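You operate a simulated robot arm through the tools that you are given. There is no shell and no other tool. Be economical: measure what you need, move in short steps, check, and stop when the job is done.

You run a simulated robot arm. Do the job below in one go: nothing can be reset, and whatever is moved stays where it is left.

JOB
Put the 45 mm pulley from the clear stretch of the work table on top of the clear lamp cover and the 35 mm pulley on top of the cloudy lamp cover.
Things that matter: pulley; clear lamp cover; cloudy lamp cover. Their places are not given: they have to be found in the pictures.

Only the result counts: the job must be done as asked and must still hold three seconds after the hand-in. Knocking over, shifting, dropping, spilling or breaking anything else fails it.

ROBOT AND FRAMES
A 7-joint arm with a two-finger parallel gripper, fixed in place. Base frame: the origin is at the foot of the arm, x ahead of it, y to its left, z up; the work surface is at about z = 0. Units: mm, degrees, N and s.
With the tool pointing down near the work surface it reaches from about 240 to 620 mm from the base axis. Its first joint turns from -66.0 to 66.0 degrees. Payload 2.6 kg.
The TCP is the grasp point between the finger pads, 30 mm short of the fingertips. In the tool frame z runs along the fingers and y along their closing line. The gripper opens to 94 mm. The fingers are 28 mm wide and 10 mm thick; the gripper's body (50 by 96 mm) begins 55 mm behind the TCP.
Orientation is told as [roll, pitch, yaw] about the base's x, y, z axes, in that order, counted from this pose: with the fingers straight down and closing along the base's y, the tool's x points along the base's -x, its y along +y and its z along -z.

CONTROLS
- The arm moves only by the tool arm_command. Its arguments are lists of equal length, an entry for each row: "delta_pos": the shift along the tool's x, y, z in mm, a list of three; "spin": the turn about the tool's z in degrees. In form: {"delta_pos": [[dx, dy, dz], ...], "spin": [spin, ...]}. A call has 1 to 20 rows; each row shifts and turns the commanded pose from where the row before left it, along the tool's axes as they then stand. "gripper" is the gripper command, from -1 (shut) to 1 (fully open), values between in proportion, set as the call begins (left out, the last holds). A row lasts 0.2 s, in which the tool goes at most 50 mm and 8.6 degrees; a call with a longer step from one row to the next is refused whole, and so is a gripper value outside its range. Where a pose cannot be reached the arm comes as near as it can. A force on the tool above 40 N (or 10 N above the force at the start of the call, whichever is more), or a blocked arm, ends the call early, and 0.2 s more pass. Each finger travels about 72 mm/s and halts on what it meets, pressing with about 43 N; the grip force reading is that of the motor and also rises with nothing between the fingers. The clock runs only during rows and for 0.2 s after the last one: add rows that do not move to give the fingers time. It gives the time, the measured TCP pose, the force on the tool (base axes), the opening and the grip force at its end, in the units of the frame above (readings bear some noise).
- Cameras (640 x 400 px; columns grow to the right, rows downward): "scene" is fixed at [31.5, 442.4, 547.3]; the picture's right is [-0.75, -0.66, 0.00], its down [-0.49, 0.56, -0.67] and it looks along [0.44, -0.50, -0.74] (base axes); focal length 345 px, centre (320, 200). "wrist" rides on the gripper at [-37, 0, -58] in the tool frame; the picture's right is [0.00, -1.00, 0.00], its down [0.97, 0.00, -0.24] and it looks along [0.24, 0.00, 0.97] (tool axes); focal length 218 px, centre (320, 200).
- snapshot(camera): a new picture of that camera. No time passes.
- point_at(camera, pixels): for up to 12 pixels [column, row] of the newest picture of that camera ("zoom" is the newest enlarged one), the place [x, y, z] in the base frame of the surface seen there, good to about 2 mm. No time passes.
- inspect(camera, box): a new picture of the part [left, top, right, bottom] of that camera's present view, enlarged. No time passes.
- sign_off(): hands the job in; it is judged then, once.

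Work in short steps. Measure before you move; look again where a grasp or a placing could have gone wrong, and mend it. You have 60 turns and 20 pictures in all, those below and enlarged ones among them. Open the gripper and draw the arm clear of the work before you hand the job in, unless the task says otherwise; then end with one line.

The tools are called after "Emit:" as name(argument=value, ...) on one line, values as JSON. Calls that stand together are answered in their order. arm_command: Moves the arm, as the interface text tells. Its arguments: {"type":"object","properties":{"delta_pos":{"type":"array"},"spin":{"type":"array"},"gripper":{"type":"number"}},"required":["delta_pos","spin"]} The other tools are called the same way: snapshot (camera) takes a picture; point_at (camera, pixels) gives the place of the surface under pixels of a picture; inspect (camera, box) takes an enlarged picture of a part of a camera's view; sign_off () hands the job in.

At the start:

```text
time: 0.0
position: [355.5, 231.7, 233.9]
tcp_rot: [0.0, 0.0, -0.1]
wrist_force: [0.0, 0.5, 0.1]
gripper_width: 94.2
grasp_force: 0.1
```

scene: 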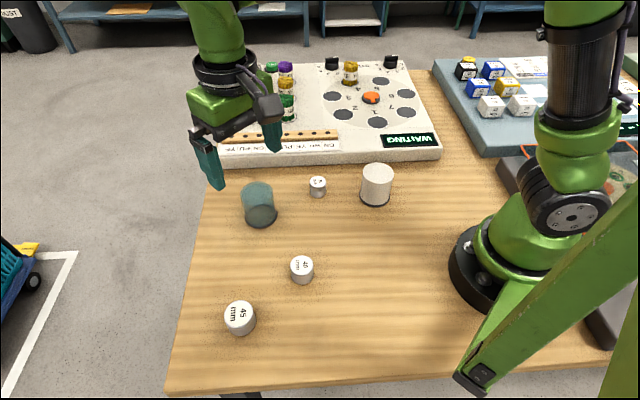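
wrist: 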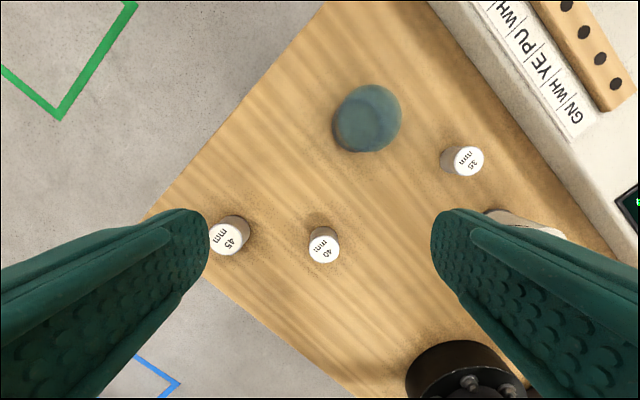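

The scene shows pulleys near (240,318), (302,270) and (317,187), and covers at (258,203) and (376,185). I'll enlarge that area to measure them.

Emit:
inspect(camera="scene", box=[200, 150, 440, 300])

Emit:
point_at(camera="scene", pixels=[[240, 310], [240, 330], [302, 263], [302, 278], [317, 181], [317, 193], [258, 188], [258, 216], [376, 169], [376, 195], [240, 345], [220, 280]])

Emit:
point_at(camera="wrist", pixels=[[235, 238], [222, 232], [324, 249], [468, 161], [450, 160], [375, 115], [350, 130], [540, 235], [500, 216]])

```text
2.67 times, centred on (320, 225) of scene
```

zoom: 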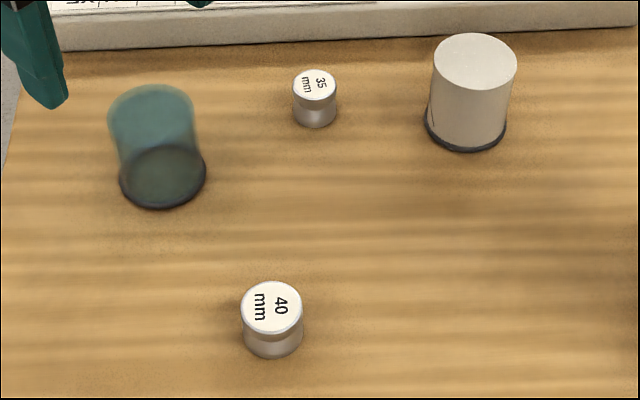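

```text
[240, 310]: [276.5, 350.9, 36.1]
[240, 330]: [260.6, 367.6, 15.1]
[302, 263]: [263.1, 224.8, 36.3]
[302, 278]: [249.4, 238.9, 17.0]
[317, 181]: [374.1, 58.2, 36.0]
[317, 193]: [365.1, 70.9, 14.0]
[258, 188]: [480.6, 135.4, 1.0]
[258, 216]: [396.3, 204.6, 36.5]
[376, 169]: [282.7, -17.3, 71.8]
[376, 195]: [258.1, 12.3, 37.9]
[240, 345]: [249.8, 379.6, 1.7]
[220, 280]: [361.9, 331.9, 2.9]
```

```text
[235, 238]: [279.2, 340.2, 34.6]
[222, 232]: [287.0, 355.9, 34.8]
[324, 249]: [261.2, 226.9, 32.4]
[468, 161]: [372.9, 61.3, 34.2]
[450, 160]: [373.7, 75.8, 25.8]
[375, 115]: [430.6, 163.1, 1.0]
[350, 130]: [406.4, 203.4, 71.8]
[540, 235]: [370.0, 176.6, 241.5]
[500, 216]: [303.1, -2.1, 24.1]
```

The three pulleys (tops at z≈36) and the covers (tops at z≈72) are located roughly. I'll move above the 45 mm pulley, at about (274,351), for a closer look.

Emit:
arm_command(delta_pos=[[16.3, 23.7, 18], [16.3, 23.7, 18], [16.3, 23.7, 18], [16.3, 23.7, 18], [16.3, 23.7, 18], [0, 0, 0]], spin=[0, 0, 0, 0, 0, 0], gripper=1)

Emit:
snapshot(camera="wrist")

```text
time: 1.4
position: [275.3, 350.8, 143.3]
tcp_rot: [0.0, 0.0, 0.1]
wrist_force: [-0.1, 0.6, 0.6]
gripper_width: 94.0
grasp_force: 0.1
```

```text
16 pictures are left
```

wrist: 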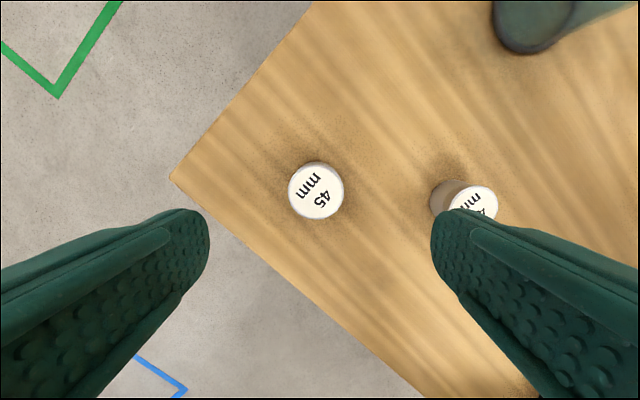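

The 45 mm top spans columns 288–344 and rows 163–220. I'll measure its edges.

Emit:
point_at(camera="wrist", pixels=[[291, 191], [341, 191], [316, 167], [316, 216], [316, 191], [240, 150], [497, 45], [520, 50]])

```text
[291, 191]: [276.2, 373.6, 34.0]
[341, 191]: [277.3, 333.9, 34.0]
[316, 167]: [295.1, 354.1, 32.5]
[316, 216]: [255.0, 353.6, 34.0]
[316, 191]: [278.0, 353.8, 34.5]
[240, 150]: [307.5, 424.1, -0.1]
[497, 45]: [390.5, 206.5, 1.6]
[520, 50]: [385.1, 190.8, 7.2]
```

The pulley is centred at about (275.5, 353.7) with its top at z≈34. I'll descend to TCP z≈38 so the fingertips are at about 8.

Emit:
arm_command(delta_pos=[[0, 2.9, 35], [0, 0, 35], [0, 0, 25], [0, 0, 10], [0, 0, 0]], spin=[0, 0, 0, 0, 0])

Emit:
arm_command(delta_pos=[[0, 0, 0], [0, 0, 0], [0, 0, 0], [0, 0, 0], [0, 0, 0]], spin=[0, 0, 0, 0, 0], gripper=-1)

```text
time: 2.6
position: [274.5, 352.6, 39.0]
tcp_rot: [0.0, 0.0, 0.0]
wrist_force: [0.9, 0.4, 0.5]
gripper_width: 93.9
grasp_force: 0.0
```

```text
time: 3.8
position: [275.6, 353.6, 39.2]
tcp_rot: [0.0, -0.1, 0.0]
wrist_force: [0.8, 0.2, 0.5]
gripper_width: 43.5
grasp_force: 43.0
```

The grip reads 43.5 mm wide at 43 N. I'll lift it and move to where the wrist camera sees the clear cover, short of it.

Emit:
arm_command(delta_pos=[[0, 0, -20], [0, 0, -40], [0, 0, -40], [0, 0, -31], [-16, -33.5, 0], [-16, -33.5, 0], [-16, -33.5, 0], [-16, -33.5, 0], [-16, -33.5, 0], [0, 0, 0], [0, 0, 0]], spin=[0, 0, 0, 0, 0, 0, 0, 0, 0, 0, 0])

Emit:
snapshot(camera="wrist")

Emit:
inspect(camera="scene", box=[180, 100, 420, 250])

```text
time: 6.2
position: [354.6, 186.2, 171.3]
tcp_rot: [0.0, -0.1, 0.0]
wrist_force: [-0.1, 0.3, -1.0]
gripper_width: 43.9
grasp_force: 42.9
```

```text
15 pictures are left
```

wrist: 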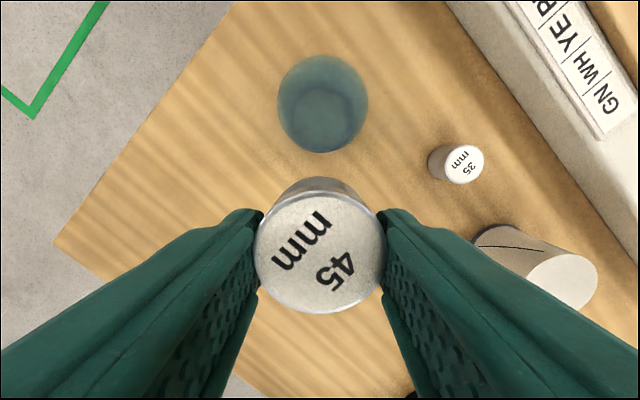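

```text
2.67 times, centred on (300, 175) of scene
```

zoom: 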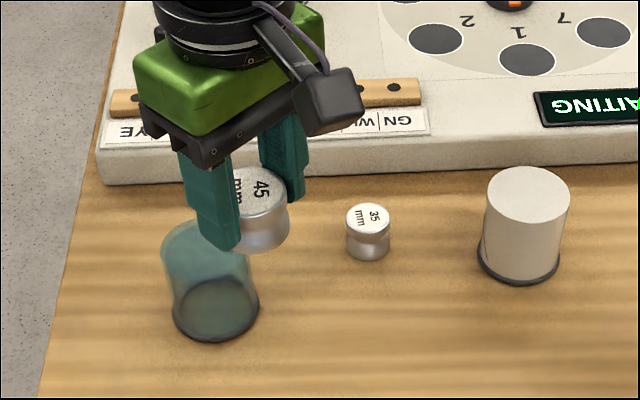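

The clear cover's top appears at about columns 277–368, rows 54–147. I'll probe its surface and rims.

Emit:
point_at(camera="wrist", pixels=[[279, 99], [282, 95], [366, 95], [363, 100], [322, 56], [322, 59], [300, 63], [345, 63], [322, 75], [285, 120], [322, 148], [322, 151]])

Emit:
point_at(camera="zoom", pixels=[[163, 240], [165, 250], [178, 225], [170, 270], [190, 228], [252, 260], [215, 335], [176, 310], [257, 310], [200, 255]])

```text
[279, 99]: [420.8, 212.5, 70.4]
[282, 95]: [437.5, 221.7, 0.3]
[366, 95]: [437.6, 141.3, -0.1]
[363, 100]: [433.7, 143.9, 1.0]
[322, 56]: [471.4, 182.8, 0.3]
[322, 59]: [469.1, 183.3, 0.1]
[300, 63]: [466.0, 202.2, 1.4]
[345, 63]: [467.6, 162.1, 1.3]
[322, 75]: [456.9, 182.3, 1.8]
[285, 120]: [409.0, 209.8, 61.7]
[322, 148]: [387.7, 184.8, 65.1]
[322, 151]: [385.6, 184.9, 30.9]
```

```text
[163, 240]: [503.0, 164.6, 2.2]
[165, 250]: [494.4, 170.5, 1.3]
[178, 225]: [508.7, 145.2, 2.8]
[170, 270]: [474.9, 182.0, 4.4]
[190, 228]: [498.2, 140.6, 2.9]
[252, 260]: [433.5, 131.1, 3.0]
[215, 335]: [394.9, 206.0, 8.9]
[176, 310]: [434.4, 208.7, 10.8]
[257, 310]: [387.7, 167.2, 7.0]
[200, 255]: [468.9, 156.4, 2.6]
```

The top is centred at about (417.5, 185.5) with a 30.5 mm radius and z≈72. I'll move over it, descend to about 116, and check from the readings.

Emit:
arm_command(delta_pos=[[-21, -0.3, 0], [-21, -0.3, 0], [-20.9, 0, 0], [0, 0, 0], [0, 0, 20], [0, 0, 20], [0, 0, 14], [0, 0, 0], [0, 0, 0]], spin=[0, 0, 0, 0, 0, 0, 0, 0, 0])

Emit:
inspect(camera="scene", box=[200, 130, 320, 240])

```text
time: 8.2
position: [416.5, 184.8, 116.2]
tcp_rot: [0.0, 0.0, 0.0]
wrist_force: [1.3, 0.3, -1.4]
gripper_width: 43.9
grasp_force: 43.0
```

```text
3.64 times, centred on (260, 185) of scene
```

zoom: 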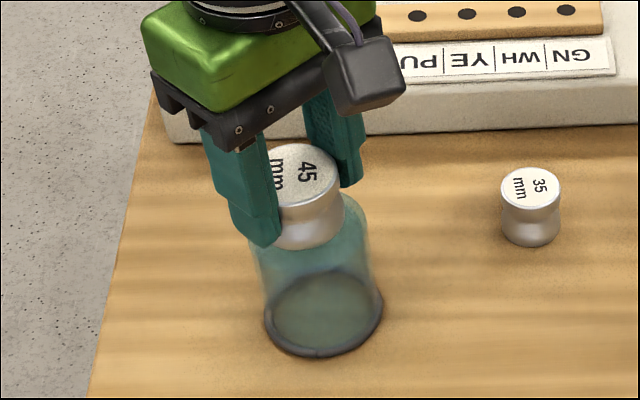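

The pulley hangs centred over the clear cover. I'll lower it in 1 mm steps and watch the force.

Emit:
arm_command(delta_pos=[[0, 0, 1], [0, 0, 1], [0, 0, 1], [0, 0, 0]], spin=[0, 0, 0, 0])

Emit:
arm_command(delta_pos=[[0, 0, 0.7], [0, 0, 0.7], [0, 0, 0]], spin=[0, 0, 0])

```text
time: 9.2
position: [417.2, 185.7, 114.1]
tcp_rot: [0.0, 0.0, 0.0]
wrist_force: [0.2, 0.7, -1.4]
gripper_width: 43.8
grasp_force: 42.9
```

```text
time: 10.0
position: [417.1, 183.6, 111.8]
tcp_rot: [0.0, 0.0, -0.1]
wrist_force: [0.4, 0.1, -1.1]
gripper_width: 43.5
grasp_force: 42.8
```

No contact yet at z≈112, so I'll go on in smaller steps.

Emit:
arm_command(delta_pos=[[0, 0, 0.7], [0, 0, 0]], spin=[0, 0])

Emit:
arm_command(delta_pos=[[0, 0, 0.7], [0, 0, 0]], spin=[0, 0])

```text
time: 10.6
position: [416.8, 184.3, 111.3]
tcp_rot: [0.0, -0.1, 0.0]
wrist_force: [0.3, -0.6, -0.2]
gripper_width: 43.8
grasp_force: 43.2
```

```text
time: 11.2
position: [416.4, 185.5, 111.9]
tcp_rot: [0.0, 0.0, 0.0]
wrist_force: [-0.4, -0.2, -0.8]
gripper_width: 43.6
grasp_force: 42.8
```

Emit:
arm_command(delta_pos=[[0, 0, 0.7], [0, 0, 0]], spin=[0, 0])

Emit:
arm_command(delta_pos=[[0, 0, 0.7], [0, 0, 0]], spin=[0, 0])

Emit:
inspect(camera="scene", box=[210, 150, 310, 240])

```text
time: 11.8
position: [416.9, 184.6, 110.8]
tcp_rot: [0.0, 0.0, 0.0]
wrist_force: [0.2, 0.2, -1.2]
gripper_width: 43.9
grasp_force: 42.9
```

```text
time: 12.4
position: [417.6, 185.3, 109.9]
tcp_rot: [-0.1, 0.0, 0.0]
wrist_force: [-1.3, -1.7, 5.4]
gripper_width: 43.6
grasp_force: 42.6
```

```text
4.44 times, centred on (260, 195) of scene
```

zoom: 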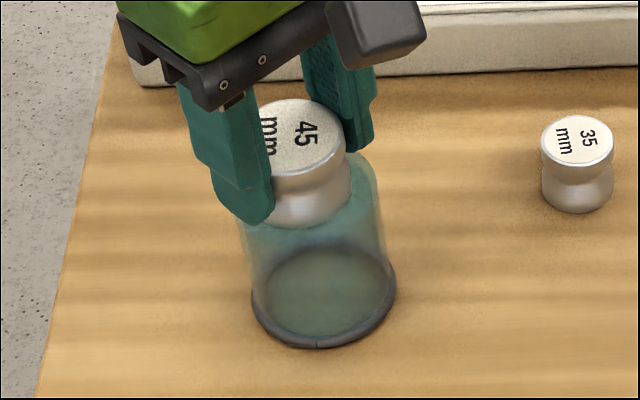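

The force rose to 5.4 N at z≈110, so the pulley is on the cover's top. I'll release and rise straight up.

Emit:
arm_command(delta_pos=[[0, 0, 0], [0, 0, 0], [0, 0, 0], [0, 0, 0]], spin=[0, 0, 0, 0], gripper=0.6)

Emit:
arm_command(delta_pos=[[0, 0, -10], [0, 0, -30], [0, 0, -40], [0, 0, -20], [0, 0, 0]], spin=[0, 0, 0, 0, 0])

```text
time: 13.4
position: [416.7, 184.9, 109.6]
tcp_rot: [0.0, 0.0, 0.1]
wrist_force: [0.1, -0.6, 0.0]
gripper_width: 75.2
grasp_force: 0.1
```

```text
time: 14.6
position: [416.3, 184.6, 208.4]
tcp_rot: [0.1, 0.0, 0.0]
wrist_force: [-0.2, 0.1, 0.5]
gripper_width: 75.2
grasp_force: 0.1
```

Released. Next I move above the 35 mm pulley (~(371,66)) and look.

Emit:
arm_command(delta_pos=[[15, -39.5, 0], [15, -39.5, 0], [15, -39.5, 0], [0, 0, 30], [0, 0, 28], [0, 0, 0], [0, 0, 0]], spin=[0, 0, 0, 0, 0, 0, 0])

Emit:
snapshot(camera="wrist")

Emit:
snapshot(camera="scene")

```text
time: 16.2
position: [370.7, 66.7, 150.3]
tcp_rot: [0.1, 0.0, 0.0]
wrist_force: [0.2, 0.3, -0.3]
gripper_width: 75.3
grasp_force: 0.1
```

```text
11 pictures are left
```

wrist: 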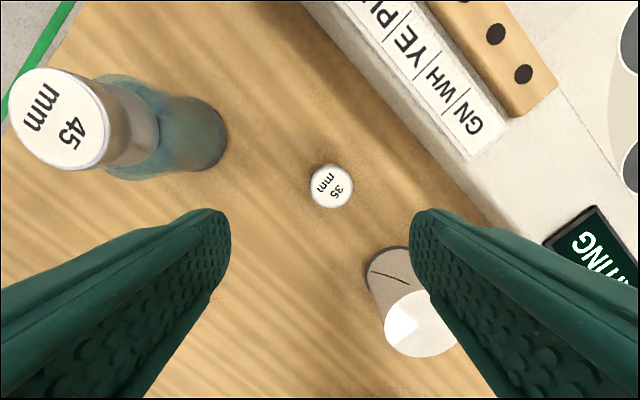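

```text
10 pictures are left
```

scene: 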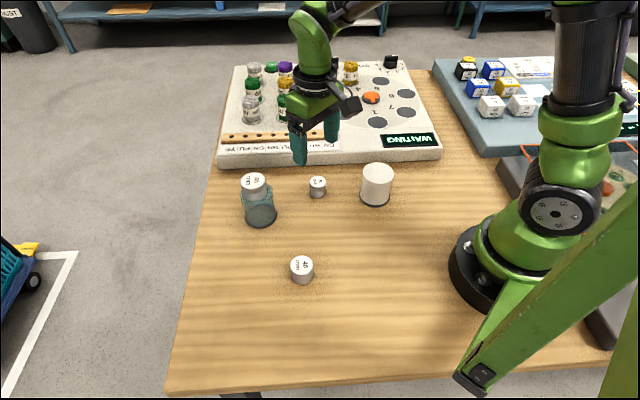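

The 45 mm pulley stands on the clear cover. Now I'll measure the 35 mm pulley (wrist 310–353, 165–208), the board edge and the cloudy cover.

Emit:
point_at(camera="wrist", pixels=[[313, 187], [350, 187], [331, 168], [331, 205], [331, 187], [470, 165], [430, 130], [385, 325], [440, 352], [420, 320], [400, 300], [410, 355]])

Emit:
point_at(camera="scene", pixels=[[364, 172], [391, 172], [377, 166], [377, 180], [377, 173], [245, 183], [255, 177], [263, 183], [254, 188], [377, 206]])

```text
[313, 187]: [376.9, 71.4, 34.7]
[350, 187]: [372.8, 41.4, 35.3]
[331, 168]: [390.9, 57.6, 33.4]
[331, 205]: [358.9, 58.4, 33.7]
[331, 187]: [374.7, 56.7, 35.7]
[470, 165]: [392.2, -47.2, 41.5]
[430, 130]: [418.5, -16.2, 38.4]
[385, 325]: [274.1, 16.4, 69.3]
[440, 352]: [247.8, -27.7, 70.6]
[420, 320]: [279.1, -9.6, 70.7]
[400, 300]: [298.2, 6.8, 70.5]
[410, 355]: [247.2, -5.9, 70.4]
```

```text
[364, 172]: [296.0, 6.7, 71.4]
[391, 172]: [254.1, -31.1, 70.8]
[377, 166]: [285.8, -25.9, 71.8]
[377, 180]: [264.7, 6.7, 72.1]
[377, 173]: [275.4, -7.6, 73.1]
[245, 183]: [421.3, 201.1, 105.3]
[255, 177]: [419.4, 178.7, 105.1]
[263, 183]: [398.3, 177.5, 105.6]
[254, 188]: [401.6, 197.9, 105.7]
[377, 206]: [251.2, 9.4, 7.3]
```

The 35 mm pulley is centred at (374.8, 57) and the cloudy cover's top at (275, −11), z≈72. The board edge is far enough from the fingers. I'll align, descend to z≈39 and close.

Emit:
arm_command(delta_pos=[[-4.1, -9.7, 0], [0, 0, 0], [0, 0, 35], [0, 0, 35], [0, 0, 28], [0, 0, 13], [0, 0, 0]], spin=[0, 0, 0, 0, 0, 0, 0])

Emit:
arm_command(delta_pos=[[0, 0, 0], [0, 0, 0], [0, 0, 0], [0, 0, 0], [0, 0, 0]], spin=[0, 0, 0, 0, 0], gripper=-1)

```text
time: 17.8
position: [375.0, 56.2, 39.6]
tcp_rot: [0.1, 0.0, 0.1]
wrist_force: [-0.5, -0.5, -0.6]
gripper_width: 75.3
grasp_force: 0.0
```

```text
time: 19.0
position: [377.0, 55.9, 39.3]
tcp_rot: [0.0, 0.0, 0.0]
wrist_force: [-0.1, 0.6, 0.5]
gripper_width: 33.5
grasp_force: 42.9
```

Gripped at 33.5 mm. I'll lift 100 mm, move over the cloudy cover and descend to about z=115.

Emit:
arm_command(delta_pos=[[0, 0, -20], [0, 0, -40], [0, 0, -40], [0, 0, 0], [25, -17, 0], [25, -17, 0], [25, -17, 0], [25, -17, 0], [0, 0, 0], [0, 0, 14], [0, 0, 10], [0, 0, 0], [0, 0, 0]], spin=[0, 0, 0, 0, 0, 0, 0, 0, 0, 0, 0, 0, 0])

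Emit:
inspect(camera="scene", box=[310, 110, 450, 220])

```text
time: 21.8
position: [276.3, -11.2, 117.4]
tcp_rot: [0.0, 0.1, 0.0]
wrist_force: [-1.0, -0.2, -1.3]
gripper_width: 33.3
grasp_force: 43.0
```

```text
3.64 times, centred on (380, 165) of scene
```

zoom: 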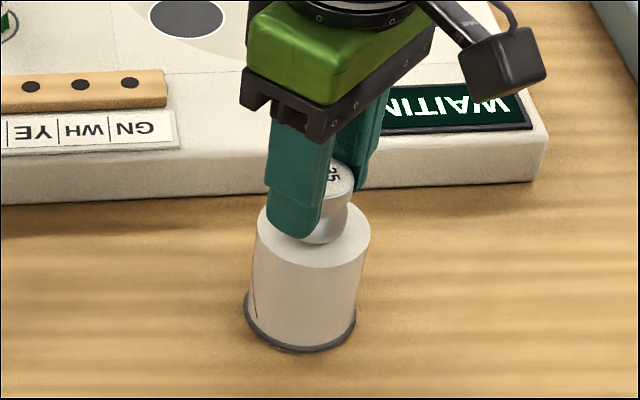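

The pulley is over the cloudy cover. I'll lower it gently until contact, expected near z≈110.5.

Emit:
arm_command(delta_pos=[[0, 0, 1], [0, 0, 1], [0, 0, 1], [0, 0, 0]], spin=[0, 0, 0, 0])

Emit:
arm_command(delta_pos=[[0, 0, 0.7], [0, 0, 0.7], [0, 0, 0]], spin=[0, 0, 0])

```text
time: 22.8
position: [275.8, -11.2, 113.3]
tcp_rot: [0.0, 0.0, 0.0]
wrist_force: [0.6, 0.4, -1.5]
gripper_width: 33.4
grasp_force: 42.7
```

```text
time: 23.6
position: [275.3, -11.4, 112.1]
tcp_rot: [0.0, 0.0, 0.0]
wrist_force: [0.5, 0.2, -1.0]
gripper_width: 33.5
grasp_force: 42.8
```

No contact yet; I'll take two more small steps.

Emit:
arm_command(delta_pos=[[0, 0, 0.7], [0, 0, 0]], spin=[0, 0])

Emit:
arm_command(delta_pos=[[0, 0, 0.5], [0, 0, 0]], spin=[0, 0])

```text
time: 24.2
position: [275.0, -11.4, 112.6]
tcp_rot: [0.0, 0.0, -0.1]
wrist_force: [-0.4, 0.6, -1.2]
gripper_width: 33.4
grasp_force: 43.4
```

```text
time: 24.8
position: [274.3, -12.9, 109.6]
tcp_rot: [0.0, 0.0, -0.1]
wrist_force: [0.3, -0.3, -0.2]
gripper_width: 33.6
grasp_force: 43.3
```

Still about free at −0.2 N; I'll take one more 0.5 mm step.

Emit:
arm_command(delta_pos=[[0, 0, 0.5], [0, 0, 0]], spin=[0, 0])

```text
time: 25.4
position: [276.5, -11.9, 109.7]
tcp_rot: [0.1, 0.0, 0.0]
wrist_force: [0.0, -0.4, -1.0]
gripper_width: 33.4
grasp_force: 43.2
```

Still no contact, so one more 0.5 mm step.

Emit:
arm_command(delta_pos=[[0, 0, 0.5], [0, 0, 0]], spin=[0, 0])

```text
time: 26.0
position: [276.0, -12.4, 109.6]
tcp_rot: [0.0, 0.1, 0.0]
wrist_force: [-0.2, -1.0, 2.2]
gripper_width: 33.6
grasp_force: 42.9
```

Contact is made (force +2.2 N). I'll release and rise straight up.

Emit:
arm_command(delta_pos=[[0, 0, 0], [0, 0, 0], [0, 0, 0], [0, 0, 0]], spin=[0, 0, 0, 0], gripper=0.4)

Emit:
arm_command(delta_pos=[[0, 0, -10], [0, 0, -30], [0, 0, -40], [0, 0, -30], [0, 0, 0], [-40, 0, 0], [-40, 0, 0], [0, 0, 0]], spin=[0, 0, 0, 0, 0, 0, 0, 0])

Emit:
snapshot(camera="scene")

Emit:
inspect(camera="scene", box=[220, 140, 420, 265])

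```text
time: 27.0
position: [276.2, -10.6, 111.3]
tcp_rot: [0.0, 0.0, 0.0]
wrist_force: [0.0, -0.3, -0.1]
gripper_width: 65.8
grasp_force: 0.0
```

```text
time: 28.8
position: [355.4, -10.5, 219.4]
tcp_rot: [0.1, 0.0, 0.0]
wrist_force: [-0.9, -0.3, -0.5]
gripper_width: 65.7
grasp_force: 0.1
```

```text
8 pictures are left
```

scene: 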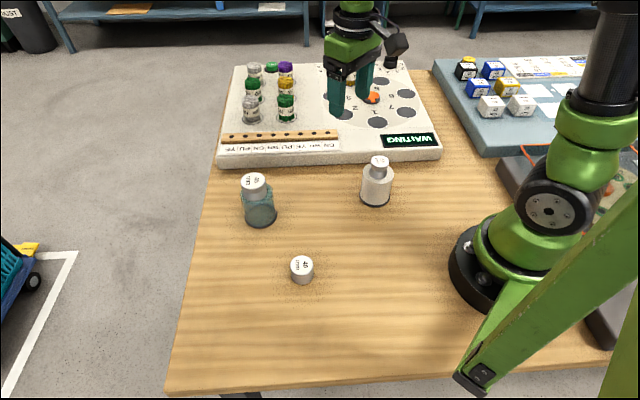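

```text
3.20 times, centred on (320, 202) of scene
```

zoom: 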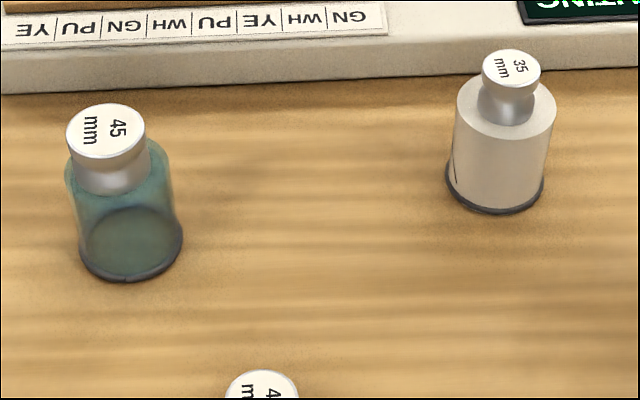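

Both pulleys stand upright on their covers: the 45 at (254,182) on the clear one and the 35 at (380,163) on the cloudy one. The 40 mm pulley hasn't moved, and the gripper is open and clear, so I'll hand in.

Emit:
sign_off()

```text
The job is handed in.
```

The 45 mm pulley is on the clear lamp cover and the 35 mm pulley is on the cloudy one; both stood upright and nothing else had moved in the last picture before the hand-in.
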